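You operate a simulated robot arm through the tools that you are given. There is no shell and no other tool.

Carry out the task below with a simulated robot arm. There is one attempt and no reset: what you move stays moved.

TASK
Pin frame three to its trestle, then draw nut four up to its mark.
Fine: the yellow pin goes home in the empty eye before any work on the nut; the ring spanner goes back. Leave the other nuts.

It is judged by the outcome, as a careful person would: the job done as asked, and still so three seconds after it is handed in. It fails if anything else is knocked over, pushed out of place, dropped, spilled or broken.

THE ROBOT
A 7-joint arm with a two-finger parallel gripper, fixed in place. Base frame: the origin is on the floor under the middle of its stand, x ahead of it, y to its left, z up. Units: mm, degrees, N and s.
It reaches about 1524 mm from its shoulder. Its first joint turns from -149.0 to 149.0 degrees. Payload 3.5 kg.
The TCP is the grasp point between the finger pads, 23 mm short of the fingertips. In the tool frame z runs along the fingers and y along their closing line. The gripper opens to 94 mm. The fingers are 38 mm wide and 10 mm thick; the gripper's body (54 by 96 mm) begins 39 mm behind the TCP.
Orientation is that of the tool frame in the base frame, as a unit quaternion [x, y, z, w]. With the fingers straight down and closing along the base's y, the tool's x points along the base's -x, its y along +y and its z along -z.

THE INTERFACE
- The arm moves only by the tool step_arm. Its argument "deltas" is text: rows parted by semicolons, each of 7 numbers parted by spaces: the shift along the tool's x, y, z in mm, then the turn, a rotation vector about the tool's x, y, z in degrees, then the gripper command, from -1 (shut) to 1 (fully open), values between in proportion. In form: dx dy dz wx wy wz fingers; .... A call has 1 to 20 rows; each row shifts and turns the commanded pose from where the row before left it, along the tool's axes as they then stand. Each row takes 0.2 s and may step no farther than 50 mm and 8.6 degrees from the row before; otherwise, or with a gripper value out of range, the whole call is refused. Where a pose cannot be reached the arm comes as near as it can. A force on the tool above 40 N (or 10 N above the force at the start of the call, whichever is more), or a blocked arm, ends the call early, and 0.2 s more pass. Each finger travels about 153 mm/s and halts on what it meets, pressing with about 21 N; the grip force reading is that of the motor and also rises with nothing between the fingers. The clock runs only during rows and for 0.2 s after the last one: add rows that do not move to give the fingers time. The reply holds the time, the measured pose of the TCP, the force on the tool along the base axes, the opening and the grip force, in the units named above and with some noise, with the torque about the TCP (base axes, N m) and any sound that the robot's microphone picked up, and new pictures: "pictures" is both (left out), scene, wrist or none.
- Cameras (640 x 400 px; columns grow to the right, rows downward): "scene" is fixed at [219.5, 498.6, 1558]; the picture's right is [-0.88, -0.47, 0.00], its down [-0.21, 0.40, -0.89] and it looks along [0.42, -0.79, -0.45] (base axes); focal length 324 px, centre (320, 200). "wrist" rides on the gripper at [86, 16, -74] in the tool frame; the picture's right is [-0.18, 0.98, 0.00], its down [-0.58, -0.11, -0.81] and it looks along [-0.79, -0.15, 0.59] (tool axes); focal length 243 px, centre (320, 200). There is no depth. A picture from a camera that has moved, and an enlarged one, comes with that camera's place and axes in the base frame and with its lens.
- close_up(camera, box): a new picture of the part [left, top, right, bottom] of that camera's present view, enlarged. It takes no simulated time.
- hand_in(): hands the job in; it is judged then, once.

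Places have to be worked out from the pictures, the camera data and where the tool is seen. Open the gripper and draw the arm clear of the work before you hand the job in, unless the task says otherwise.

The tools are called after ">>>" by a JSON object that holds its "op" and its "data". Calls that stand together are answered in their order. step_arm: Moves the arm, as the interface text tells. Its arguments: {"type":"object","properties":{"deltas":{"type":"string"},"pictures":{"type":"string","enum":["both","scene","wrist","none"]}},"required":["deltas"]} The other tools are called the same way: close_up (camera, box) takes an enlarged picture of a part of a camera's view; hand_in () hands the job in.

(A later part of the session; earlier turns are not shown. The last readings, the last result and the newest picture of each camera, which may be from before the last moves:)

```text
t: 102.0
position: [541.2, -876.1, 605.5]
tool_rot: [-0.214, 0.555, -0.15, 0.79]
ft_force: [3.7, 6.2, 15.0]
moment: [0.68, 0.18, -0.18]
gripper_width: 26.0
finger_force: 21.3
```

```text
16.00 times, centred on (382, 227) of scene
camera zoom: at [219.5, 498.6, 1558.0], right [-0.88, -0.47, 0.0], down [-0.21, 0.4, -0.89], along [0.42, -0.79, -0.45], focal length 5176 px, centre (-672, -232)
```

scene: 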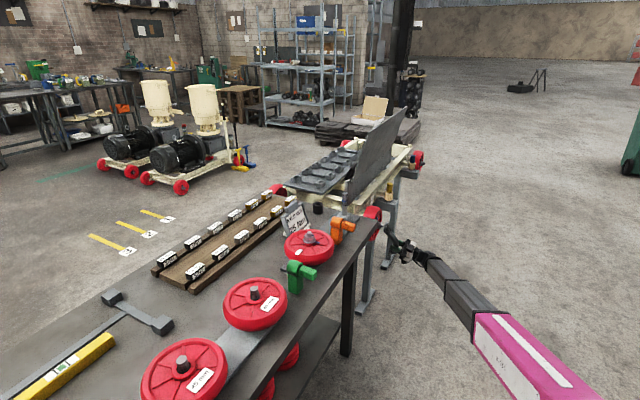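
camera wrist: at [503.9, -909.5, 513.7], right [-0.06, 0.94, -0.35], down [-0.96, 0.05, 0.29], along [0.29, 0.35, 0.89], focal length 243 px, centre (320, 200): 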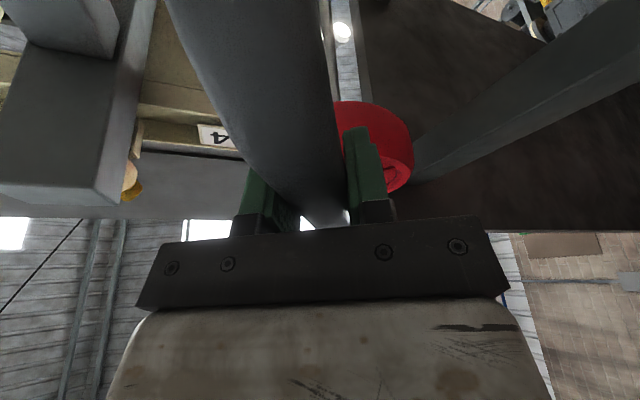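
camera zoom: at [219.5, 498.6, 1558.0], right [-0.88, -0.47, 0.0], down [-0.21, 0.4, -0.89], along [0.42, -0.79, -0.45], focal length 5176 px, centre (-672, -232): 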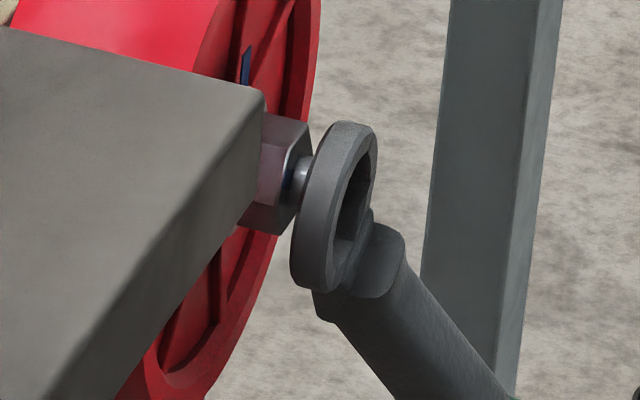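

Contact on this side begins at about +11 mm. I go back through the middle and feel the opposite side.

>>> {"op": "step_arm", "data": {"deltas": "-4.7 0 1.7 0 0 0 -1; -4.7 0 1.7 0 0 0 -1; -4.7 0 1.7 0 0 0 -1; -3.76 0 1.36 0 0 0 -1; 0 0 0 0 0 0 -1", "pictures": "none"}}

>>> {"op": "step_arm", "data": {"deltas": "-0.94 0 0.34 0 0 0 -1; 0 0 0 0 0 0 -1", "pictures": "none"}}

>>> {"op": "step_arm", "data": {"deltas": "-0.94 0 0.34 0 0 0 -1; 0 0 0 0 0 0 -1", "pictures": "none"}}

>>> {"op": "step_arm", "data": {"deltas": "-0.94 0 0.34 0 0 0 -1; 0 0 0 0 0 0 -1", "pictures": "none"}}

```text
t: 103.2
position: [542.6, -867.5, 621.4]
tool_rot: [-0.213, 0.556, -0.151, 0.789]
ft_force: [-0.7, 0.3, -5.5]
moment: [-0.1, 0.11, 0.08]
gripper_width: 25.9
finger_force: 20.6
```

```text
t: 103.8
position: [543.3, -868.4, 620.3]
tool_rot: [-0.214, 0.556, -0.15, 0.789]
ft_force: [0.3, 0.2, -5.9]
moment: [-0.15, 0.09, -0.01]
gripper_width: 25.9
finger_force: 20.8
```

```text
t: 104.4
position: [541.6, -867.5, 622.9]
tool_rot: [-0.215, 0.555, -0.15, 0.789]
ft_force: [0.4, -0.7, -5.0]
moment: [-0.14, 0.1, -0.07]
gripper_width: 25.8
finger_force: 20.8
```

```text
t: 105.0
position: [542.1, -868.7, 622.2]
tool_rot: [-0.214, 0.556, -0.151, 0.789]
ft_force: [-2.3, -3.0, -9.4]
moment: [-0.02, 0.02, -0.02]
gripper_width: 25.7
finger_force: 20.9
```

The other side is met at about −8.6 mm, so the true centre is +1.2 mm along the handle (outward). I move there and advance toward the nut again.

>>> {"op": "step_arm", "data": {"deltas": "4.8 0 -1.74 0 0 0 -1; 4.8 0 -1.73 0 0 0 -1; 0 0 0 0 0 0 -1", "pictures": "none"}}

>>> {"op": "step_arm", "data": {"deltas": "0.68 0 1.88 0 0 0 -1; 0.34 0 0.94 0 0 0 -1; 0 0 0 0 0 0 -1", "pictures": "none"}}

>>> {"op": "step_arm", "data": {"deltas": "0.34 0 0.94 0 0 0 -1; 0 0 0 0 0 0 -1", "pictures": "none"}}

>>> {"op": "close_up", "data": {"camera": "scene", "box": [374, 219, 390, 235]}}

```text
t: 105.8
position: [543.4, -871.7, 615.7]
tool_rot: [-0.213, 0.556, -0.151, 0.789]
ft_force: [-0.2, -0.2, -5.2]
moment: [-0.1, 0.04, -0.03]
gripper_width: 26.2
finger_force: 21.0
```

```text
t: 106.6
position: [546.4, -871.7, 615.4]
tool_rot: [-0.214, 0.556, -0.15, 0.789]
ft_force: [0.3, 1.2, -4.7]
moment: [-0.11, 0.07, 0.01]
gripper_width: 25.8
finger_force: 21.2
```

```text
t: 107.2
position: [546.3, -871.5, 614.6]
tool_rot: [-0.214, 0.556, -0.15, 0.789]
ft_force: [-0.4, -1.3, -5.7]
moment: [-0.12, 0.12, -0.01]
gripper_width: 26.0
finger_force: 20.9
```

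```text
16.00 times, centred on (382, 227) of scene
camera zoom: at [219.5, 498.6, 1558.0], right [-0.88, -0.47, 0.0], down [-0.21, 0.4, -0.89], along [0.42, -0.79, -0.45], focal length 5176 px, centre (-672, -232)
```

zoom: 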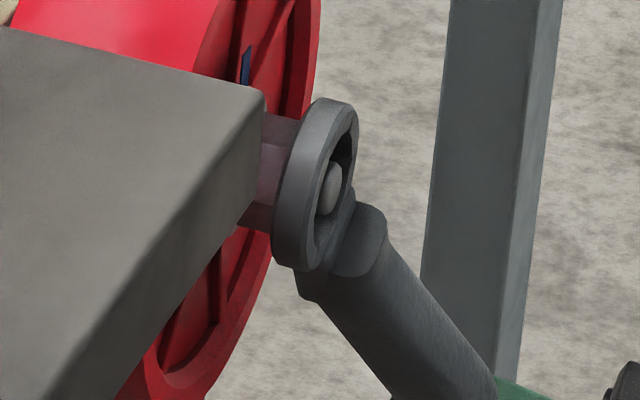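

No contact yet at TCP x 546. I continue 1 mm at a time.

>>> {"op": "step_arm", "data": {"deltas": "0.34 0 0.94 0 0 0 -1; 0 0 0 0 0 0 -1", "pictures": "none"}}

>>> {"op": "step_arm", "data": {"deltas": "0.34 0 0.94 0 0 0 -1; 0 0 0 0 0 0 -1", "pictures": "none"}}

>>> {"op": "step_arm", "data": {"deltas": "0.34 0 0.94 0 0 0 -1; 0 0 0 0 0 0 -1", "pictures": "none"}}

>>> {"op": "close_up", "data": {"camera": "scene", "box": [374, 219, 390, 235]}}

```text
t: 107.8
position: [547.9, -871.2, 614.7]
tool_rot: [-0.214, 0.556, -0.15, 0.789]
ft_force: [0.7, -0.4, -5.8]
moment: [-0.1, 0.1, 0.02]
gripper_width: 26.2
finger_force: 20.5
```

```text
t: 108.4
position: [548.5, -871.6, 615.0]
tool_rot: [-0.214, 0.556, -0.151, 0.789]
ft_force: [0.4, -0.2, -5.3]
moment: [-0.13, 0.09, -0.05]
gripper_width: 26.1
finger_force: 21.2
```

```text
t: 109.0
position: [550.0, -871.2, 613.4]
tool_rot: [-0.213, 0.557, -0.151, 0.789]
ft_force: [-0.1, 0.7, -5.1]
moment: [-0.13, 0.03, -0.01]
gripper_width: 25.5
finger_force: 21.4
```

```text
16.00 times, centred on (382, 227) of scene
camera zoom: at [219.5, 498.6, 1558.0], right [-0.88, -0.47, 0.0], down [-0.21, 0.4, -0.89], along [0.42, -0.79, -0.45], focal length 5176 px, centre (-672, -232)
```

zoom: 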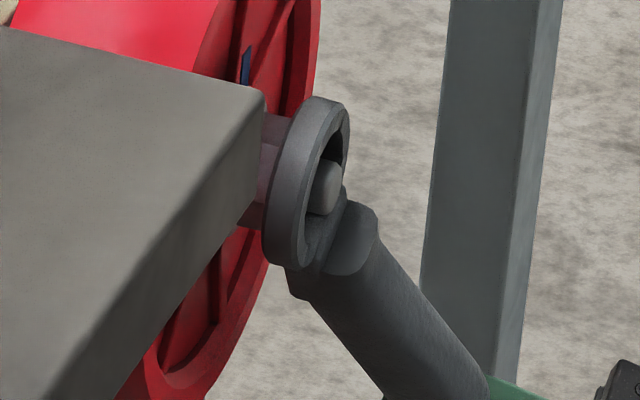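

No resistance now: the ring is sliding over the nut. I advance 8 mm more in 2 mm rows, watching for the washer.

>>> {"op": "step_arm", "data": {"deltas": "0.68 0 1.88 0 0 0 -1; 0.68 0 1.88 0 0 0 -1; 0 0 0 0 0 0 -1", "pictures": "none"}}

>>> {"op": "step_arm", "data": {"deltas": "0.68 0 1.88 0 0 0 -1; 0.68 0 1.88 0 0 0 -1; 0 0 0 0 0 0 -1", "pictures": "none"}}

>>> {"op": "close_up", "data": {"camera": "scene", "box": [374, 219, 390, 235]}}

>>> {"op": "close_up", "data": {"camera": "scene", "box": [360, 200, 420, 260]}}

```text
t: 109.8
position: [552.6, -871.2, 616.3]
tool_rot: [-0.213, 0.556, -0.151, 0.789]
ft_force: [0.0, -0.3, -5.5]
moment: [-0.11, 0.1, -0.03]
gripper_width: 25.5
finger_force: 20.7
```

```text
t: 110.6
position: [557.8, -871.7, 615.5]
tool_rot: [-0.213, 0.556, -0.15, 0.789]
ft_force: [0.3, 0.3, -5.5]
moment: [-0.1, 0.06, -0.02]
gripper_width: 25.9
finger_force: 21.3
```

```text
16.00 times, centred on (382, 227) of scene
camera zoom: at [219.5, 498.6, 1558.0], right [-0.88, -0.47, 0.0], down [-0.21, 0.4, -0.89], along [0.42, -0.79, -0.45], focal length 5176 px, centre (-672, -232)
```

zoom: 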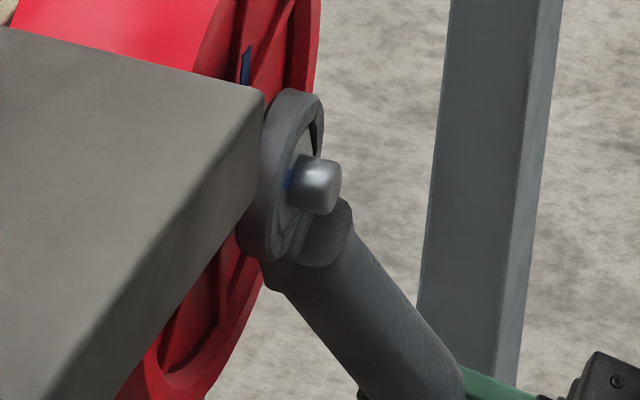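

```text
6.67 times, centred on (390, 230) of scene
camera zoom: at [219.5, 498.6, 1558.0], right [-0.88, -0.47, 0.0], down [-0.21, 0.4, -0.89], along [0.42, -0.79, -0.45], focal length 2156 px, centre (-147, 0)
```

zoom: 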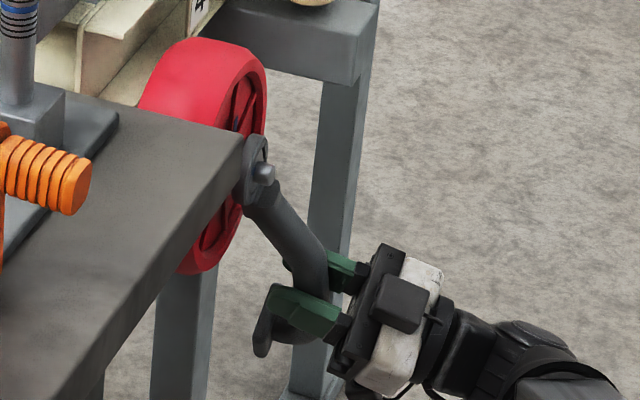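

The ring is now fully over the nut with the axle tip and the nut's blue mark showing through. I begin turning clockwise about the nut's axis, 3° per row, first 9°.

>>> {"op": "step_arm", "data": {"deltas": "-0.21 8.53 0.075 1.008 0 2.825 -1; -0.21 8.53 0.075 1.008 0 2.825 -1; -0.21 8.53 0.075 1.008 0 2.825 -1; 0 0 0 0 0 0 -1", "pictures": "none"}}

>>> {"op": "close_up", "data": {"camera": "scene", "box": [374, 219, 390, 235]}}

```text
t: 111.6
position: [556.3, -847.8, 602.3]
tool_rot: [-0.151, 0.566, -0.105, 0.803]
ft_force: [3.6, -4.6, -2.7]
moment: [0.57, 0.59, -0.25]
gripper_width: 25.8
finger_force: 20.9
```

```text
16.00 times, centred on (382, 227) of scene
camera zoom: at [219.5, 498.6, 1558.0], right [-0.88, -0.47, 0.0], down [-0.21, 0.4, -0.89], along [0.42, -0.79, -0.45], focal length 5176 px, centre (-672, -232)
```

zoom: 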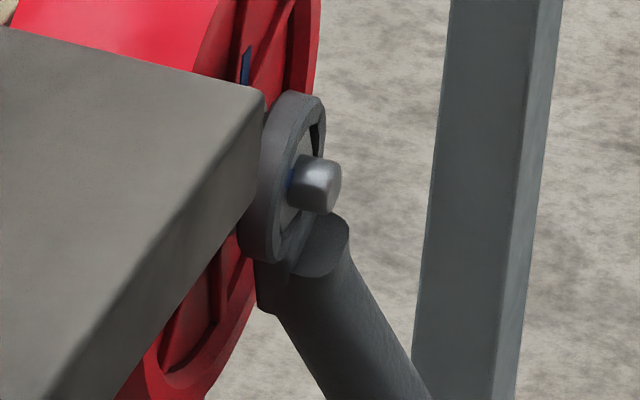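

Tangential resistance of about 5 N has begun at +9°, as the hex play is taken up. I continue turning in small steps.

>>> {"op": "step_arm", "data": {"deltas": "-0.21 8.53 0.075 1.008 0 2.825 -1; -0.21 8.53 0.075 1.008 0 2.825 -1; 0 0 0 0 0 0 -1", "pictures": "none"}}

>>> {"op": "close_up", "data": {"camera": "scene", "box": [374, 219, 390, 235]}}

```text
t: 112.4
position: [556.9, -832.5, 597.5]
tool_rot: [-0.108, 0.572, -0.076, 0.81]
ft_force: [-2.1, -7.4, -14.0]
moment: [0.77, 0.07, -0.1]
gripper_width: 25.8
finger_force: 20.4
```

```text
16.00 times, centred on (382, 227) of scene
camera zoom: at [219.5, 498.6, 1558.0], right [-0.88, -0.47, 0.0], down [-0.21, 0.4, -0.89], along [0.42, -0.79, -0.45], focal length 5176 px, centre (-672, -232)
```

zoom: 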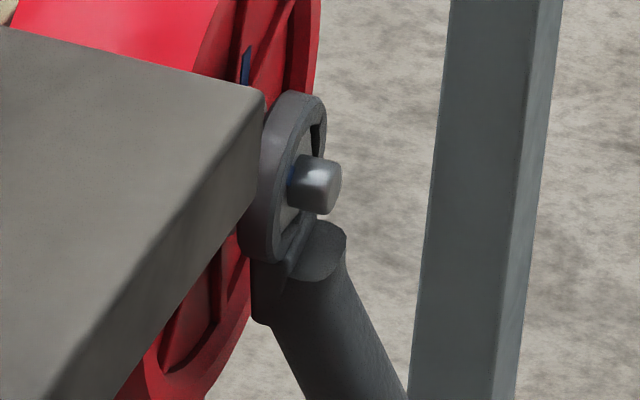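

The load is mostly along the handle (about 10 N), meaning my turning radius is about 1 mm too small. I relax outward 1 mm and keep turning.

>>> {"op": "step_arm", "data": {"deltas": "0.94 0 -0.34 0 0 0 -1; -0.21 8.53 0.075 1.008 0 2.825 -1; -0.21 8.53 0.075 1.008 0 2.825 -1; 0 0 0 0 0 0 -1", "pictures": "none"}}

>>> {"op": "close_up", "data": {"camera": "scene", "box": [374, 219, 390, 235]}}

```text
t: 113.4
position: [556.8, -816.1, 594.5]
tool_rot: [-0.065, 0.573, -0.047, 0.815]
ft_force: [-0.6, -5.9, -7.2]
moment: [0.99, 0.21, -0.2]
gripper_width: 26.2
finger_force: 21.0
```

```text
16.00 times, centred on (382, 227) of scene
camera zoom: at [219.5, 498.6, 1558.0], right [-0.88, -0.47, 0.0], down [-0.21, 0.4, -0.89], along [0.42, -0.79, -0.45], focal length 5176 px, centre (-672, -232)
```

zoom: 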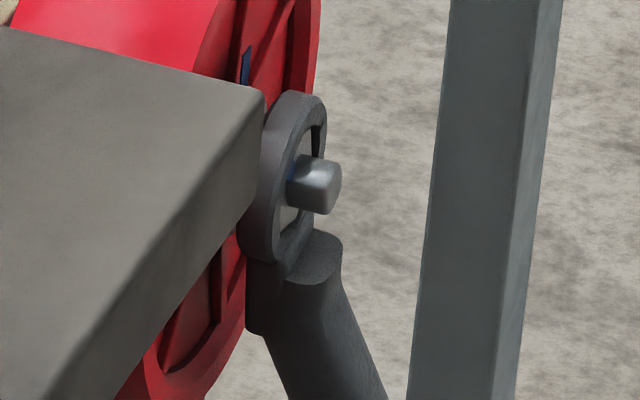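

I look closely for the nut's blue mark to see whether the nut is turning with the ring.

>>> {"op": "close_up", "data": {"camera": "scene", "box": [377, 221, 384, 228]}}

>>> {"op": "close_up", "data": {"camera": "wrist", "box": [240, 0, 480, 220]}}

```text
16.00 times, centred on (380, 224) of scene
camera zoom: at [219.5, 498.6, 1558.0], right [-0.88, -0.47, 0.0], down [-0.21, 0.4, -0.89], along [0.42, -0.79, -0.45], focal length 5176 px, centre (-648, -192)
```

zoom: 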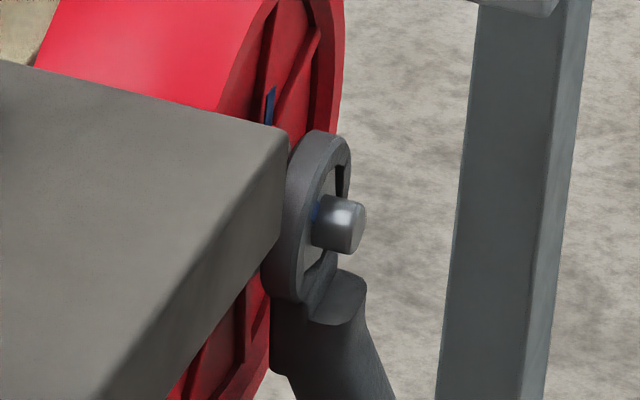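

```text
1.82 times, centred on (360, 110) of wrist
camera zoom: at [515.8, -815.9, 484.9], right [-0.06, 1.0, 0.01], down [-0.96, -0.06, 0.29], along [0.29, 0.0, 0.96], focal length 441 px, centre (247, 364)
```

zoom: 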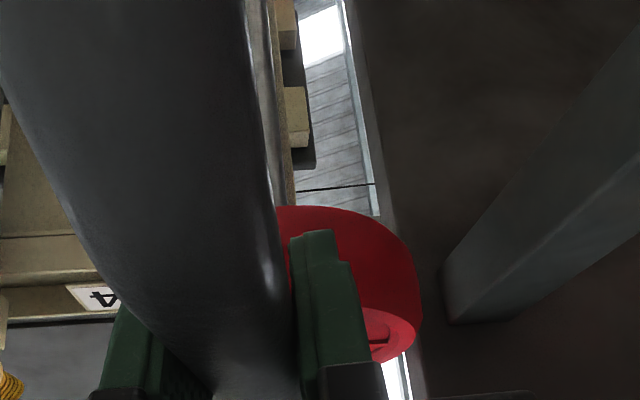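

The nut's mark has moved up to about −42°, so the nut is turning with the spanner and with little resistance. I continue 12° more.

>>> {"op": "step_arm", "data": {"deltas": "-0.21 8.53 0.075 1.008 0 2.825 -1; -0.21 8.53 0.075 1.008 0 2.825 -1; -0.21 8.53 0.075 1.008 0 2.825 -1; -0.21 8.53 0.075 1.008 0 2.825 -1; 0 0 0 0 0 0 -1", "pictures": "none"}}

>>> {"op": "close_up", "data": {"camera": "scene", "box": [377, 221, 384, 228]}}

```text
t: 114.6
position: [557.2, -782.6, 593.1]
tool_rot: [0.02, 0.575, 0.014, 0.818]
ft_force: [-9.6, -3.7, -12.3]
moment: [0.49, -0.54, -0.12]
gripper_width: 26.0
finger_force: 20.9
```

```text
16.00 times, centred on (380, 224) of scene
camera zoom: at [219.5, 498.6, 1558.0], right [-0.88, -0.47, 0.0], down [-0.21, 0.4, -0.89], along [0.42, -0.79, -0.45], focal length 5176 px, centre (-648, -192)
```

zoom: 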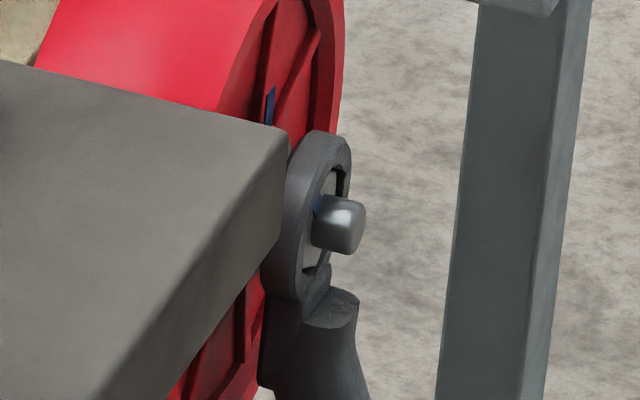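

Mark at about −30° with the handle at 183°. There is a 9 N push in −x, so I relieve 1.5 mm in x and 0.6 mm outward, and turn another 12°.

>>> {"op": "step_arm", "data": {"deltas": "0.06 0 -1.61 0 0 0 -1; -0.21 8.53 0.075 1.008 0 2.825 -1; -0.21 8.53 0.075 1.008 0 2.825 -1; -0.21 8.53 0.075 1.008 0 2.825 -1; -0.21 8.53 0.075 1.008 0 2.825 -1; 0 0 0 0 0 0 -1", "pictures": "none"}}

>>> {"op": "close_up", "data": {"camera": "scene", "box": [377, 221, 384, 228]}}

>>> {"op": "close_up", "data": {"camera": "scene", "box": [360, 200, 420, 260]}}

```text
t: 116.0
position: [556.0, -748.1, 597.9]
tool_rot: [0.105, 0.569, 0.075, 0.812]
ft_force: [4.9, -5.4, 15.4]
moment: [0.12, 0.38, 0.06]
gripper_width: 25.7
finger_force: 21.1
```

```text
16.00 times, centred on (380, 224) of scene
camera zoom: at [219.5, 498.6, 1558.0], right [-0.88, -0.47, 0.0], down [-0.21, 0.4, -0.89], along [0.42, -0.79, -0.45], focal length 5176 px, centre (-648, -192)
```

zoom: 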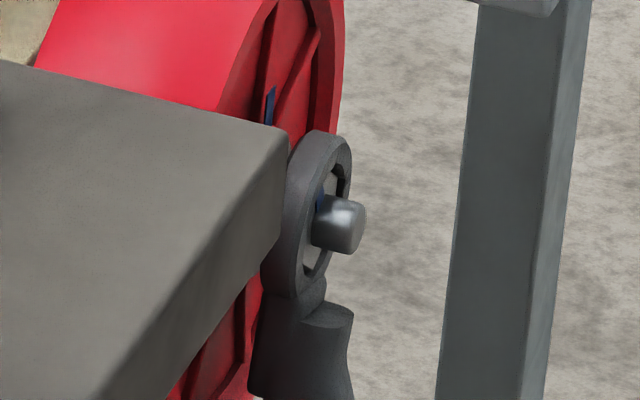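

```text
6.67 times, centred on (390, 230) of scene
camera zoom: at [219.5, 498.6, 1558.0], right [-0.88, -0.47, 0.0], down [-0.21, 0.4, -0.89], along [0.42, -0.79, -0.45], focal length 2156 px, centre (-147, 0)
```

zoom: 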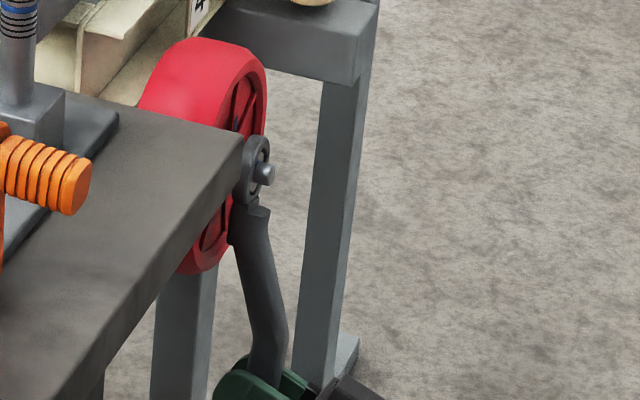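

The pull is now inward (about 21 N), so I relieve 1.8 mm inward and turn 6° more. The nut's mark is near −20°.

>>> {"op": "step_arm", "data": {"deltas": "-1.69 0 0.61 0 0 0 -1; -0.21 8.53 0.075 1.008 0 2.825 -1; -0.21 8.53 0.075 1.008 0 2.825 -1; 0 0 0 0 0 0 -1", "pictures": "none"}}

>>> {"op": "close_up", "data": {"camera": "scene", "box": [377, 221, 384, 228]}}

```text
t: 117.0
position: [555.6, -733.2, 602.9]
tool_rot: [0.147, 0.566, 0.104, 0.804]
ft_force: [-8.5, 3.6, -7.9]
moment: [-0.46, -0.59, -0.21]
gripper_width: 26.0
finger_force: 21.0
```

```text
16.00 times, centred on (380, 224) of scene
camera zoom: at [219.5, 498.6, 1558.0], right [-0.88, -0.47, 0.0], down [-0.21, 0.4, -0.89], along [0.42, -0.79, -0.45], focal length 5176 px, centre (-648, -192)
```

zoom: 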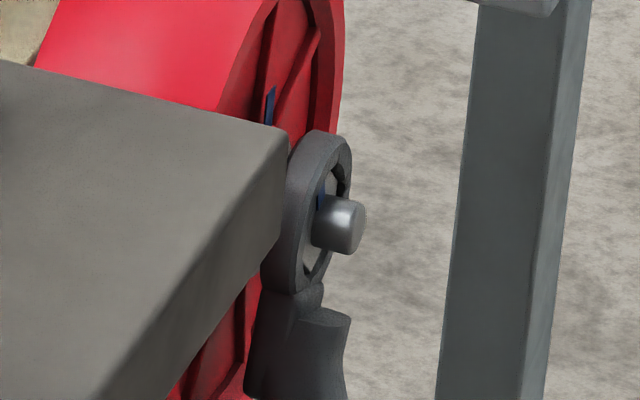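

Mark is near −12°. I relieve 1 mm in x and turn 6° more.

>>> {"op": "step_arm", "data": {"deltas": "-0.34 0 -0.94 0 0 0 -1; -0.21 8.53 0.075 1.008 0 2.825 -1; -0.21 8.53 0.075 1.008 0 2.825 -1; 0 0 0 0 0 0 -1", "pictures": "none"}}

>>> {"op": "close_up", "data": {"camera": "scene", "box": [377, 221, 384, 228]}}

>>> {"op": "close_up", "data": {"camera": "wrist", "box": [200, 0, 440, 220]}}

```text
t: 118.0
position: [556.5, -717.0, 609.7]
tool_rot: [0.189, 0.56, 0.134, 0.795]
ft_force: [-4.8, 5.0, -11.7]
moment: [-0.27, 0.12, 0.03]
gripper_width: 25.7
finger_force: 21.1
```

```text
16.00 times, centred on (380, 224) of scene
camera zoom: at [219.5, 498.6, 1558.0], right [-0.88, -0.47, 0.0], down [-0.21, 0.4, -0.89], along [0.42, -0.79, -0.45], focal length 5176 px, centre (-648, -192)
```

zoom: 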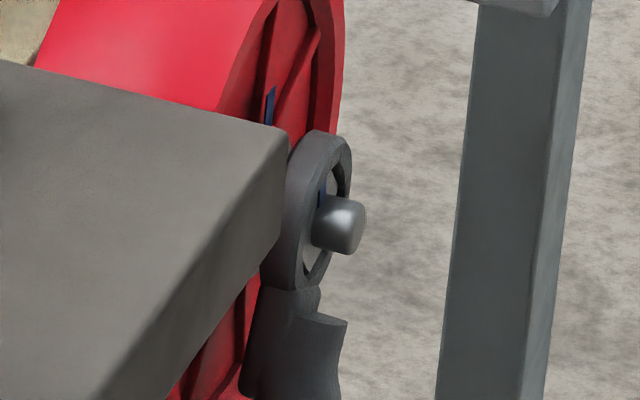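

```text
1.82 times, centred on (320, 110) of wrist
camera zoom: at [515.0, -653.8, 520.5], right [-0.06, 0.8, 0.6], down [-0.95, -0.22, 0.2], along [0.29, -0.56, 0.78], focal length 441 px, centre (320, 364)
```

zoom: 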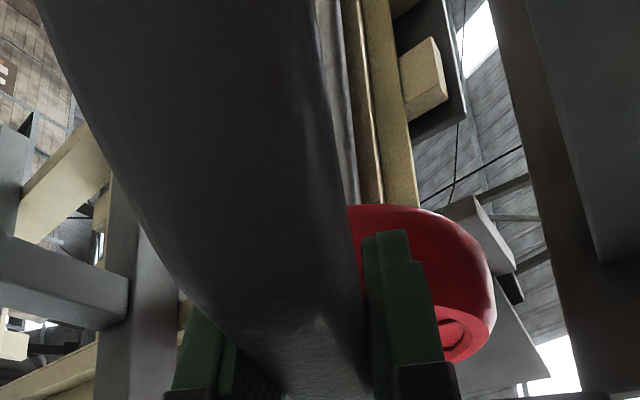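

By the handle angle the nut's mark should be within several degrees of the hub mark, but I can't read it exactly behind the ring. I ease off 2° and draw the ring straight back off the nut to look.

>>> {"op": "step_arm", "data": {"deltas": "-0.093 -5.69 0.034 -0.672 0 -1.884 -1; -1.34 0 -3.77 0 0 0 -1; -2.69 0 -7.53 0 0 0 -1; -2.69 0 -7.53 0 0 0 -1; -2.69 0 -7.53 0 0 0 -1; -2.69 0 -7.53 0 0 0 -1; 0 0 0 0 0 0 -1", "pictures": "none"}}

>>> {"op": "close_up", "data": {"camera": "scene", "box": [377, 221, 384, 228]}}

>>> {"op": "close_up", "data": {"camera": "scene", "box": [360, 200, 420, 260]}}

```text
t: 119.6
position: [518.9, -722.1, 608.1]
tool_rot: [0.176, 0.562, 0.123, 0.799]
ft_force: [-0.2, -0.7, -5.4]
moment: [0.11, 0.01, -0.01]
gripper_width: 25.8
finger_force: 21.3
```

```text
16.00 times, centred on (380, 224) of scene
camera zoom: at [219.5, 498.6, 1558.0], right [-0.88, -0.47, 0.0], down [-0.21, 0.4, -0.89], along [0.42, -0.79, -0.45], focal length 5176 px, centre (-648, -192)
```

zoom: 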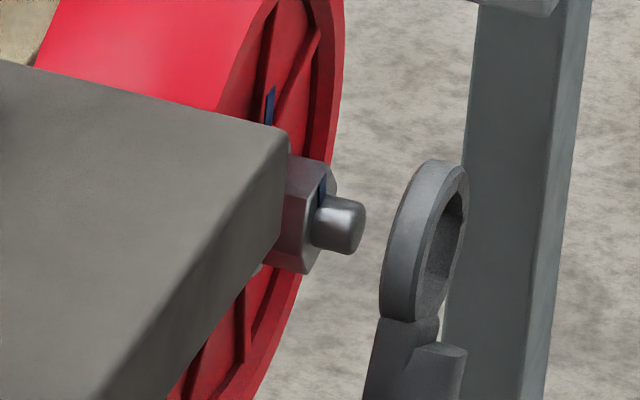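

```text
6.67 times, centred on (390, 230) of scene
camera zoom: at [219.5, 498.6, 1558.0], right [-0.88, -0.47, 0.0], down [-0.21, 0.4, -0.89], along [0.42, -0.79, -0.45], focal length 2156 px, centre (-147, 0)
```

zoom: 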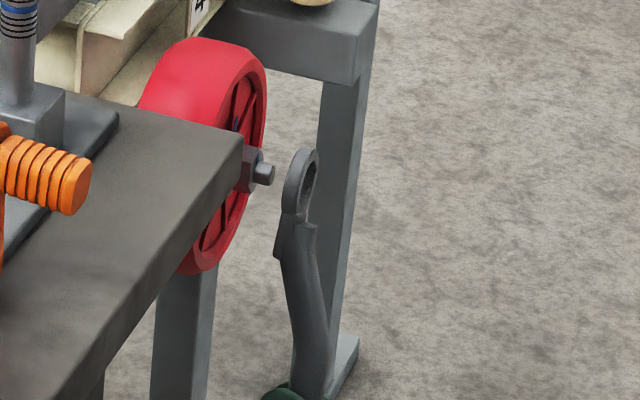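

From the hex outline the nut is now at about −13°: it has turned about 47° and needs about 13° more (the hex play is about ±10°, so the handle must reach about 220°). I turn the ring back 5°, correct its centre by about (+1.1, +0.5), and go forward to re-engage.

>>> {"op": "step_arm", "data": {"deltas": "-0.583 -14.2 0.21 -1.68 0 -4.71 -1; -0.09 1.2 0.03 0 0 0 -1; 2.18 0 6.12 0 0 0 -1; 2.18 0 6.12 0 0 0 -1; 2.18 0 6.12 0 0 0 -1; 0 0 0 0 0 0 -1", "pictures": "none"}}

>>> {"op": "close_up", "data": {"camera": "scene", "box": [377, 221, 384, 228]}}

```text
t: 121.0
position: [539.0, -734.8, 602.9]
tool_rot: [0.141, 0.567, 0.099, 0.806]
ft_force: [-0.2, -0.1, -5.3]
moment: [0.11, 0.1, 0.01]
gripper_width: 25.7
finger_force: 21.5
```

```text
16.00 times, centred on (380, 224) of scene
camera zoom: at [219.5, 498.6, 1558.0], right [-0.88, -0.47, 0.0], down [-0.21, 0.4, -0.89], along [0.42, -0.79, -0.45], focal length 5176 px, centre (-648, -192)
```

zoom: 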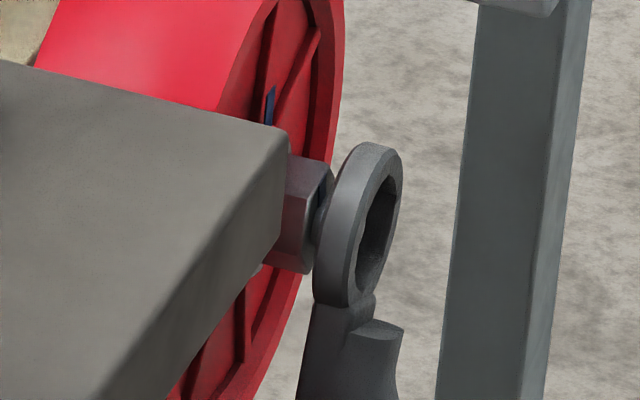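

The ring lines up with about 7–8 mm to go. I advance 6 mm, then feel forward.

>>> {"op": "step_arm", "data": {"deltas": "1.01 0 2.83 0 0 0 -1; 1.01 0 2.83 0 0 0 -1; 0 0 0 0 0 0 -1", "pictures": "none"}}

>>> {"op": "step_arm", "data": {"deltas": "0.5 0 1.41 0 0 0 -1; 0 0 0 0 0 0 -1", "pictures": "none"}}

>>> {"op": "step_arm", "data": {"deltas": "0.5 0 1.41 0 0 0 -1; 0 0 0 0 0 0 -1", "pictures": "none"}}

>>> {"op": "close_up", "data": {"camera": "scene", "box": [377, 221, 384, 228]}}

```text
t: 121.8
position: [545.2, -735.7, 602.7]
tool_rot: [0.141, 0.567, 0.099, 0.806]
ft_force: [-0.8, -0.7, -5.6]
moment: [0.11, 0.1, -0.02]
gripper_width: 25.9
finger_force: 21.0
```

```text
t: 122.4
position: [547.5, -734.2, 602.1]
tool_rot: [0.14, 0.567, 0.1, 0.805]
ft_force: [-0.5, 0.4, -5.6]
moment: [0.06, 0.06, -0.01]
gripper_width: 25.8
finger_force: 20.9
```

```text
t: 123.0
position: [548.1, -734.6, 602.5]
tool_rot: [0.14, 0.568, 0.098, 0.805]
ft_force: [-0.5, 1.0, -5.3]
moment: [0.08, 0.1, 0.01]
gripper_width: 26.0
finger_force: 21.5
```

```text
16.00 times, centred on (380, 224) of scene
camera zoom: at [219.5, 498.6, 1558.0], right [-0.88, -0.47, 0.0], down [-0.21, 0.4, -0.89], along [0.42, -0.79, -0.45], focal length 5176 px, centre (-648, -192)
```

zoom: 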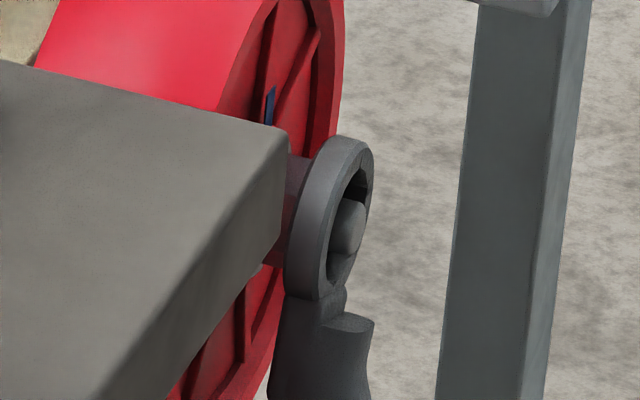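

No contact yet and the ring is reaching the nut's face. I continue forward 2 mm at a time.

>>> {"op": "step_arm", "data": {"deltas": "0.67 0 1.88 0 0 0 -1; 0 0 0 0 0 0 -1", "pictures": "none"}}

>>> {"op": "step_arm", "data": {"deltas": "0.67 0 1.88 0 0 0 -1; 0 0 0 0 0 0 -1", "pictures": "none"}}

>>> {"op": "step_arm", "data": {"deltas": "0.67 0 1.88 0 0 0 -1; 0 0 0 0 0 0 -1", "pictures": "none"}}

>>> {"op": "close_up", "data": {"camera": "scene", "box": [377, 221, 384, 228]}}

```text
t: 123.6
position: [550.0, -734.9, 603.9]
tool_rot: [0.141, 0.567, 0.099, 0.805]
ft_force: [0.6, -0.8, -4.8]
moment: [0.05, 0.1, 0.0]
gripper_width: 25.9
finger_force: 20.8
```

```text
t: 124.2
position: [552.2, -735.3, 603.5]
tool_rot: [0.14, 0.568, 0.098, 0.805]
ft_force: [0.5, -0.2, -4.6]
moment: [0.09, 0.09, -0.07]
gripper_width: 25.9
finger_force: 21.3
```

```text
t: 124.8
position: [554.2, -735.2, 603.1]
tool_rot: [0.14, 0.568, 0.098, 0.805]
ft_force: [0.2, -0.8, -6.2]
moment: [0.11, 0.08, 0.0]
gripper_width: 26.1
finger_force: 21.2
```

```text
16.00 times, centred on (380, 224) of scene
camera zoom: at [219.5, 498.6, 1558.0], right [-0.88, -0.47, 0.0], down [-0.21, 0.4, -0.89], along [0.42, -0.79, -0.45], focal length 5176 px, centre (-648, -192)
```

zoom: 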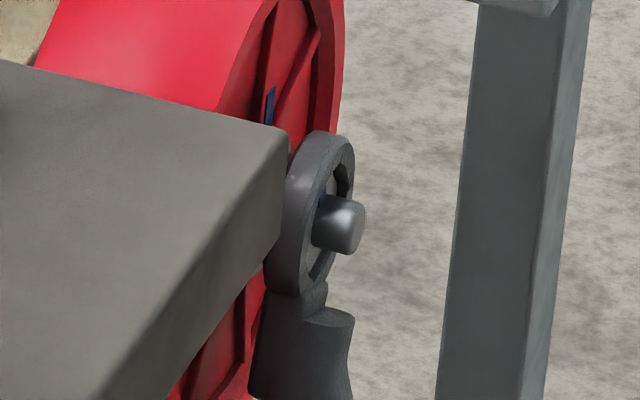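

Re-engaged without resistance. Now I turn clockwise again, first 9° to take up the play.

>>> {"op": "step_arm", "data": {"deltas": "-0.21 8.53 0.075 1.008 0 2.825 -1; -0.21 8.53 0.075 1.008 0 2.825 -1; -0.21 8.53 0.075 1.008 0 2.825 -1; 0 0 0 0 0 0 -1", "pictures": "none"}}

>>> {"op": "step_arm", "data": {"deltas": "-0.14 5.69 0.05 0.672 0 1.884 -1; 0 0 0 0 0 0 -1", "pictures": "none"}}

>>> {"op": "close_up", "data": {"camera": "scene", "box": [377, 221, 384, 228]}}

```text
t: 125.8
position: [552.7, -710.5, 611.7]
tool_rot: [0.206, 0.556, 0.144, 0.792]
ft_force: [5.3, -11.9, 6.3]
moment: [0.76, 0.61, 0.12]
gripper_width: 26.1
finger_force: 21.1
```

```text
t: 126.4
position: [552.5, -706.0, 616.5]
tool_rot: [0.219, 0.554, 0.154, 0.789]
ft_force: [5.5, -15.6, 9.2]
moment: [0.79, 0.43, 0.09]
gripper_width: 25.8
finger_force: 20.8
```

```text
16.00 times, centred on (380, 224) of scene
camera zoom: at [219.5, 498.6, 1558.0], right [-0.88, -0.47, 0.0], down [-0.21, 0.4, -0.89], along [0.42, -0.79, -0.45], focal length 5176 px, centre (-648, -192)
```

zoom: 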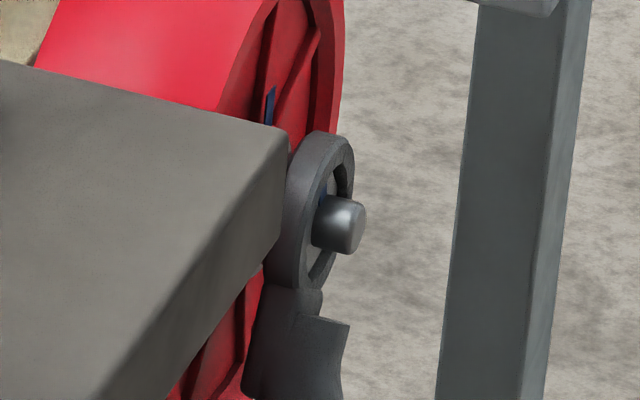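

Load is mainly an inward pull of about 20 N, so I relieve 1.8 mm inward and 1 mm in x, then turn 4° more.

>>> {"op": "step_arm", "data": {"deltas": "-1.35 0 1.55 0 0 0 -1; -0.14 5.69 0.05 0.672 0 1.884 -1; -0.14 5.69 0.05 0.672 0 1.884 -1; 0 0 0 0 0 0 -1", "pictures": "none"}}

>>> {"op": "close_up", "data": {"camera": "scene", "box": [377, 221, 384, 228]}}

```text
t: 127.4
position: [555.4, -696.4, 623.2]
tool_rot: [0.245, 0.55, 0.173, 0.779]
ft_force: [-9.2, 0.4, -20.1]
moment: [0.97, -0.03, -0.25]
gripper_width: 26.1
finger_force: 21.2
```

```text
16.00 times, centred on (380, 224) of scene
camera zoom: at [219.5, 498.6, 1558.0], right [-0.88, -0.47, 0.0], down [-0.21, 0.4, -0.89], along [0.42, -0.79, -0.45], focal length 5176 px, centre (-648, -192)
```

zoom: 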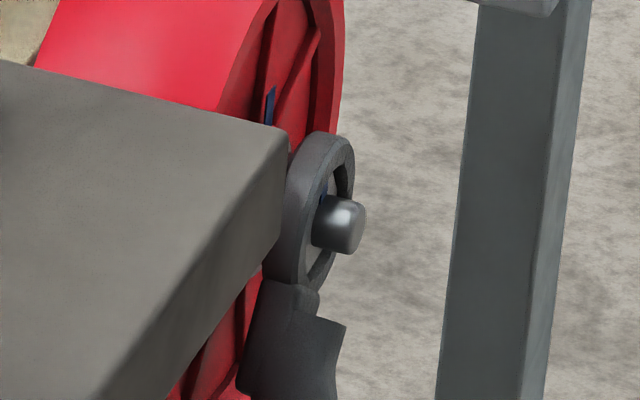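

The handle is at 215° with the pull now slightly outward. I relieve 0.9 mm and turn 5° more to 220°.

>>> {"op": "step_arm", "data": {"deltas": "0.85 0 -0.31 0 0 0 -1; -0.18 7.11 0.065 0.84 0 2.355 -1; -0.18 7.11 0.065 0.84 0 2.355 -1; 0 0 0 0 0 0 -1", "pictures": "both"}}

>>> {"op": "close_up", "data": {"camera": "scene", "box": [377, 221, 384, 228]}}

```text
t: 128.4
position: [556.3, -684.8, 632.1]
tool_rot: [0.278, 0.541, 0.198, 0.769]
ft_force: [1.5, -3.8, -10.9]
moment: [1.03, 0.58, 0.35]
gripper_width: 26.0
finger_force: 20.9
camera wrist: at [514.7, -604.7, 558.6], right [-0.06, 0.64, 0.76], down [-0.95, -0.26, 0.14], along [0.29, -0.72, 0.63], focal length 243 px, centre (320, 200)
```

scene: 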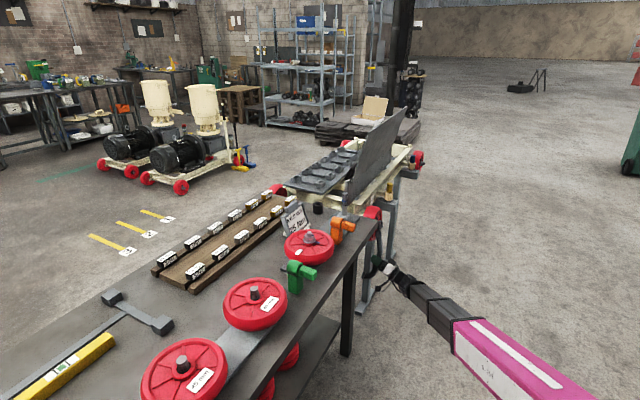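
wrist: 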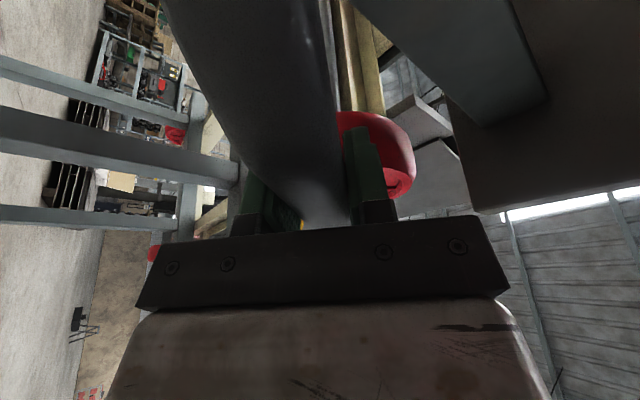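

```text
16.00 times, centred on (380, 224) of scene
camera zoom: at [219.5, 498.6, 1558.0], right [-0.88, -0.47, 0.0], down [-0.21, 0.4, -0.89], along [0.42, -0.79, -0.45], focal length 5176 px, centre (-648, -192)
```

zoom: 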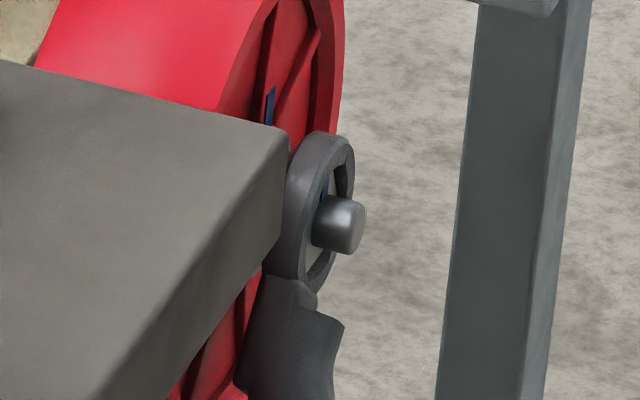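

The handle has reached 220°, where the nut should be at its mark. I turn back 6° within the play to unload, and draw off to check.

>>> {"op": "step_arm", "data": {"deltas": "-0.839 -17.04 0.305 -2.016 0 -5.652 -1; -1.34 0 -3.77 0 0 0 -1; -2.69 0 -7.53 0 0 0 -1; -2.69 0 -7.53 0 0 0 -1; -2.69 0 -7.53 0 0 0 -1; -2.69 0 -7.53 0 0 0 -1; 0 0 0 0 0 0 -1", "pictures": "none"}}

>>> {"op": "close_up", "data": {"camera": "scene", "box": [377, 221, 384, 228]}}

>>> {"op": "close_up", "data": {"camera": "scene", "box": [374, 219, 390, 235]}}

```text
t: 130.0
position: [518.1, -699.7, 622.1]
tool_rot: [0.238, 0.551, 0.167, 0.782]
ft_force: [0.3, 0.5, -5.3]
moment: [0.14, 0.06, 0.0]
gripper_width: 25.8
finger_force: 21.4
```

```text
16.00 times, centred on (380, 224) of scene
camera zoom: at [219.5, 498.6, 1558.0], right [-0.88, -0.47, 0.0], down [-0.21, 0.4, -0.89], along [0.42, -0.79, -0.45], focal length 5176 px, centre (-648, -192)
```

zoom: 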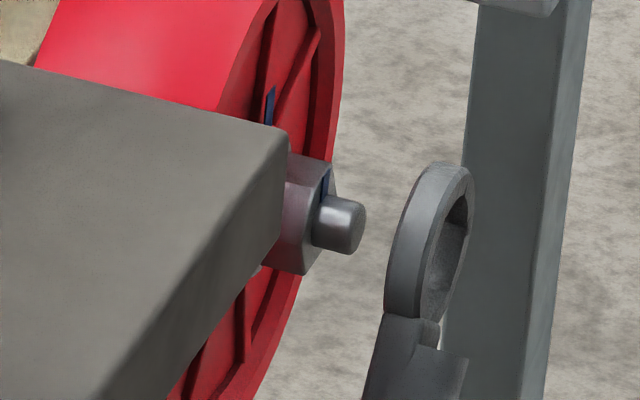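

```text
16.00 times, centred on (382, 227) of scene
camera zoom: at [219.5, 498.6, 1558.0], right [-0.88, -0.47, 0.0], down [-0.21, 0.4, -0.89], along [0.42, -0.79, -0.45], focal length 5176 px, centre (-672, -232)
```

zoom: 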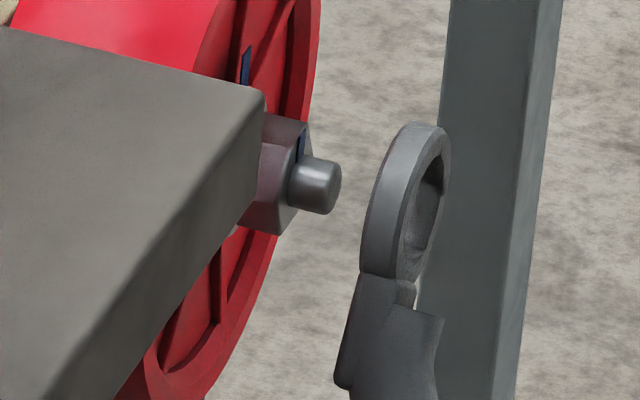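

The nut's outline now matches the original hex orientation again, i.e. a full 60° turn, with the blue mark on top in line with the hub mark. I draw back further and roll the spanner upright, then go to a pose where the wrist camera can confirm it from the front.

>>> {"op": "step_arm", "data": {"deltas": "-2.3 0 -6.6 0 0 0 -1; -2.3 0 -6.6 0 0 0 -1; -2.3 0 -6.6 0 0 0 -1; 0 0 0 -1.15 0 -3.2 -1; 0 0 0 -2.285 0 -6.406 -1; 0 0 0 -2.285 0 -6.406 -1; 0 0 0 -2.285 0 -6.406 -1; 0 0 0 -2.285 0 -6.406 -1; 0 0 0 -1.15 0 -3.2 -1; 0 0 0 0 0 0 -1", "pictures": "scene"}}

```text
t: 132.2
position: [499.0, -698.8, 622.1]
tool_rot: [-0.002, 0.576, -0.002, 0.818]
ft_force: [-0.1, -0.1, -4.7]
moment: [0.0, 0.1, -0.01]
gripper_width: 25.9
finger_force: 21.1
```

scene: 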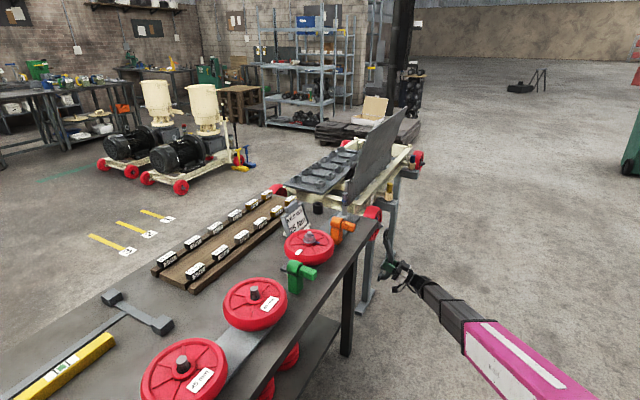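

Upright again. I move clear of the bench and wheel, and rise back to about (430, −851, 1000).

>>> {"op": "step_arm", "data": {"deltas": "-5.1 -25 -14.1 0 0 0 -1; -5.1 -25 -14.1 0 0 0 -1; -5.1 -25 -14.1 0 0 0 -1; -5.1 -25 -14.1 0 0 0 -1; -12 -1.7 4 0 0 0 -1; -23.9 -3.47 8.05 0 0 0 -1; -23.9 -3.47 8.05 0 0 0 -1; -23.9 -3.47 8.05 0 0 0 -1; -23.9 -3.47 8.05 0 0 0 -1; -23.9 -3.47 8.05 0 0 0 -1; -23.9 -3.47 8.05 0 0 0 -1; -23.9 -3.47 8.05 0 0 0 -1; -23.9 -3.47 8.05 0 0 0 -1; -23.9 -3.47 8.05 0 0 0 -1; -23.9 -3.47 8.05 0 0 0 -1; -23.9 -3.47 8.05 0 0 0 -1; -23.9 -3.47 8.05 0 0 0 -1; -23.9 -3.47 8.05 0 0 0 -1; -23.9 -3.47 8.05 0 0 0 -1; -12 -1.7 4 0 0 0 -1", "pictures": "scene"}}

```text
t: 136.4
position: [431.5, -852.2, 1001.7]
tool_rot: [-0.002, 0.577, -0.001, 0.817]
ft_force: [0.1, 0.2, -6.0]
moment: [0.0, 0.08, -0.02]
gripper_width: 25.9
finger_force: 21.0
```

scene: 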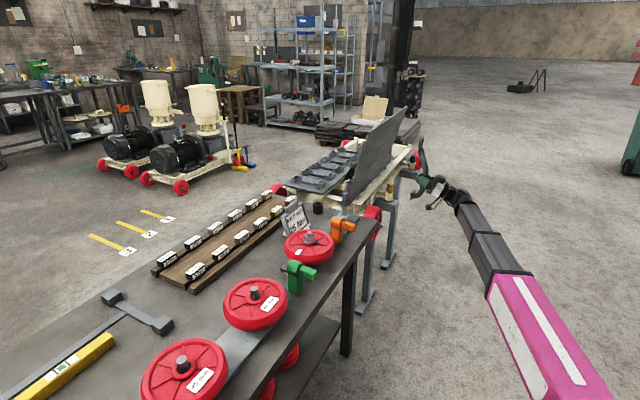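

Back at (431, −852, 1002). I tilt the tool back down by 90° so the spanner is level again and the wrist camera sees the nut.

>>> {"op": "step_arm", "data": {"deltas": "0 0 0 0 4 0 -1; 0 0 0 0 7 0 -1; 0 0 0 0 7 0 -1; 0 0 0 0 7 0 -1; 0 0 0 0 7 0 -1; 0 0 0 0 7 0 -1; 0 0 0 0 7 0 -1; 0 0 0 0 7 0 -1; 0 0 0 0 7 0 -1; 0 0 0 0 7 0 -1; 0 0 0 0 7 0 -1; 0 0 0 0 7 0 -1; 0 0 0 0 6 0 -1; 0 0 0 0 3 0 -1; 0 0 0 0 0 0 -1", "pictures": "both"}}

>>> {"op": "close_up", "data": {"camera": "wrist", "box": [340, 10, 430, 90]}}

>>> {"op": "close_up", "data": {"camera": "scene", "box": [374, 160, 448, 200]}}

```text
t: 139.6
position: [432.7, -850.5, 1000.2]
tool_rot: [-0.001, 0.985, -0.002, 0.17]
ft_force: [0.8, 0.0, -5.0]
moment: [-0.04, 0.22, 0.0]
gripper_width: 25.7
finger_force: 20.5
camera wrist: at [325.2, -833.5, 1040.6], right [0.17, 0.98, 0.06], down [0.28, -0.1, 0.96], along [0.95, -0.15, -0.29], focal length 243 px, centre (320, 200)
```

scene: 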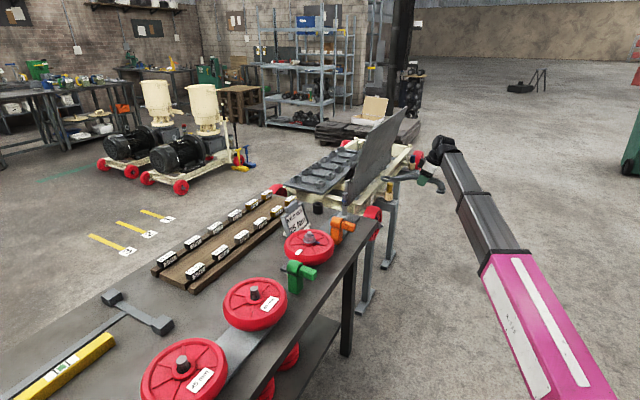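
wrist: 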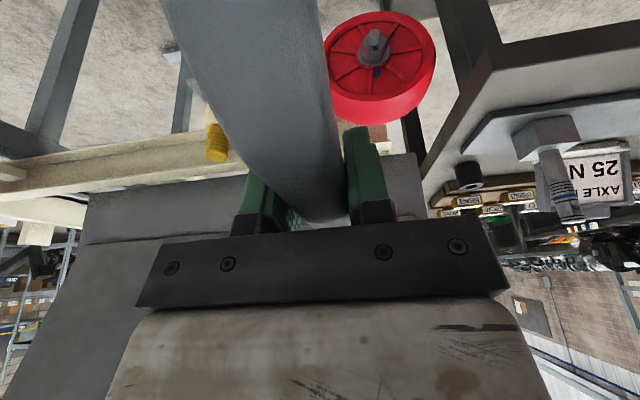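

```text
5.00 times, centred on (385, 50) of wrist
camera zoom: at [325.2, -833.5, 1040.6], right [0.17, 0.98, 0.06], down [0.28, -0.1, 0.96], along [0.95, -0.15, -0.29], focal length 1213 px, centre (-5, 950)
```

zoom: 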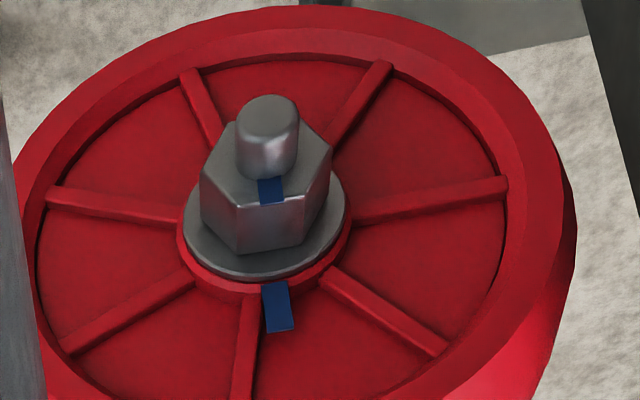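

```text
8.65 times, centred on (411, 180) of scene
camera zoom: at [219.5, 498.6, 1558.0], right [-0.88, -0.47, 0.0], down [-0.21, 0.4, -0.89], along [0.42, -0.79, -0.45], focal length 2798 px, centre (-467, 373)
```

zoom: 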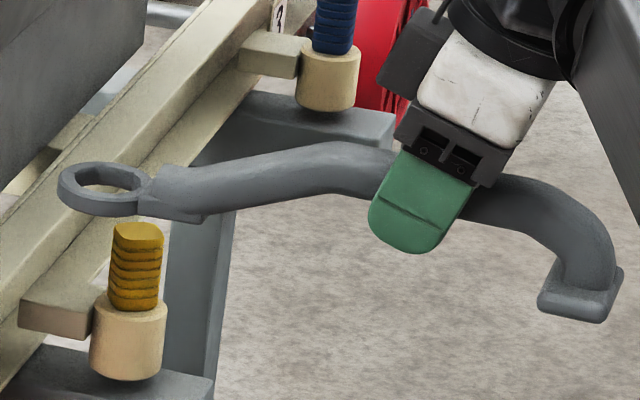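

The wrist camera confirms it: the nut's blue mark now points at the hub mark, within about 2°. Now the spanner goes back; I measure how it sits in the grip, since it pivoted a little.

>>> {"op": "close_up", "data": {"camera": "scene", "box": [374, 168, 400, 184]}}

>>> {"op": "close_up", "data": {"camera": "scene", "box": [422, 172, 446, 196]}}

```text
16.00 times, centred on (387, 176) of scene
camera zoom: at [219.5, 498.6, 1558.0], right [-0.88, -0.47, 0.0], down [-0.21, 0.4, -0.89], along [0.42, -0.79, -0.45], focal length 5176 px, centre (-752, 584)
```

zoom: 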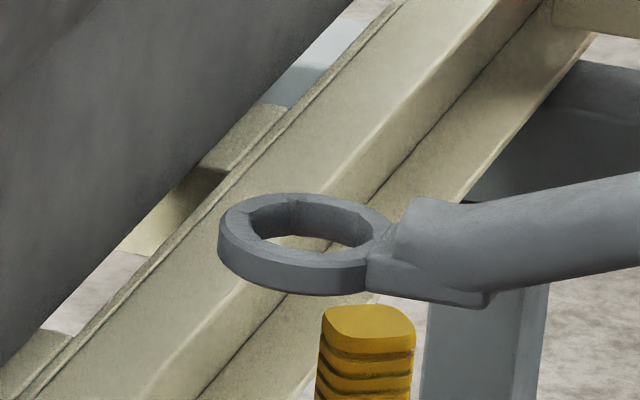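

```text
16.00 times, centred on (434, 184) of scene
camera zoom: at [219.5, 498.6, 1558.0], right [-0.88, -0.47, 0.0], down [-0.21, 0.4, -0.89], along [0.42, -0.79, -0.45], focal length 5176 px, centre (-1504, 456)
```

zoom: 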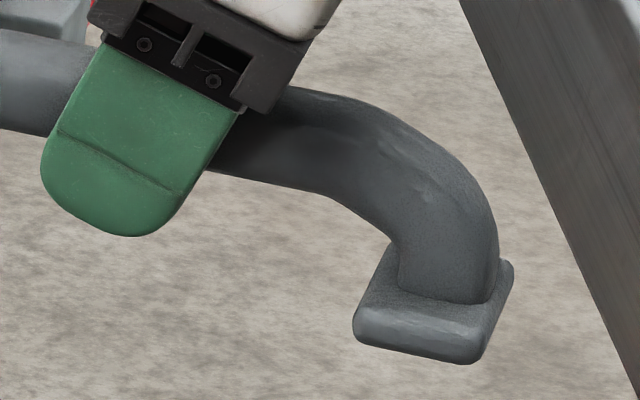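

The spanner has pivoted about 1.8° (ring slightly up) and otherwise sits as before; I'll correct that with the tool tilt when laying it down. Now I yaw back 90° for the return trip.

>>> {"op": "step_arm", "data": {"deltas": "0 0 0 1.28 0 3.52 -1; 0 0 0 2.565 0 7.048 -1; 0 0 0 2.565 0 7.048 -1; 0 0 0 2.565 0 7.048 -1; 0 0 0 2.565 0 7.048 -1; 0 0 0 2.565 0 7.048 -1; 0 0 0 2.565 0 7.048 -1; 0 0 0 2.565 0 7.048 -1; 0 0 0 2.565 0 7.048 -1; 0 0 0 2.565 0 7.048 -1; 0 0 0 2.565 0 7.048 -1; 0 0 0 2.565 0 7.048 -1; 0 0 0 1.285 0 3.528 -1; 0 0 0 0 0 0 -1", "pictures": "scene"}}

```text
t: 142.6
position: [431.6, -850.6, 1001.1]
tool_rot: [0.697, 0.696, -0.126, 0.121]
ft_force: [-1.1, -0.4, -5.5]
moment: [0.25, 0.03, 0.0]
gripper_width: 25.8
finger_force: 20.9
```

scene: 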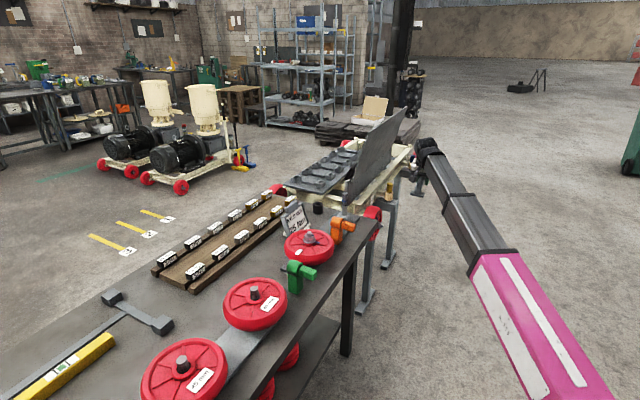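

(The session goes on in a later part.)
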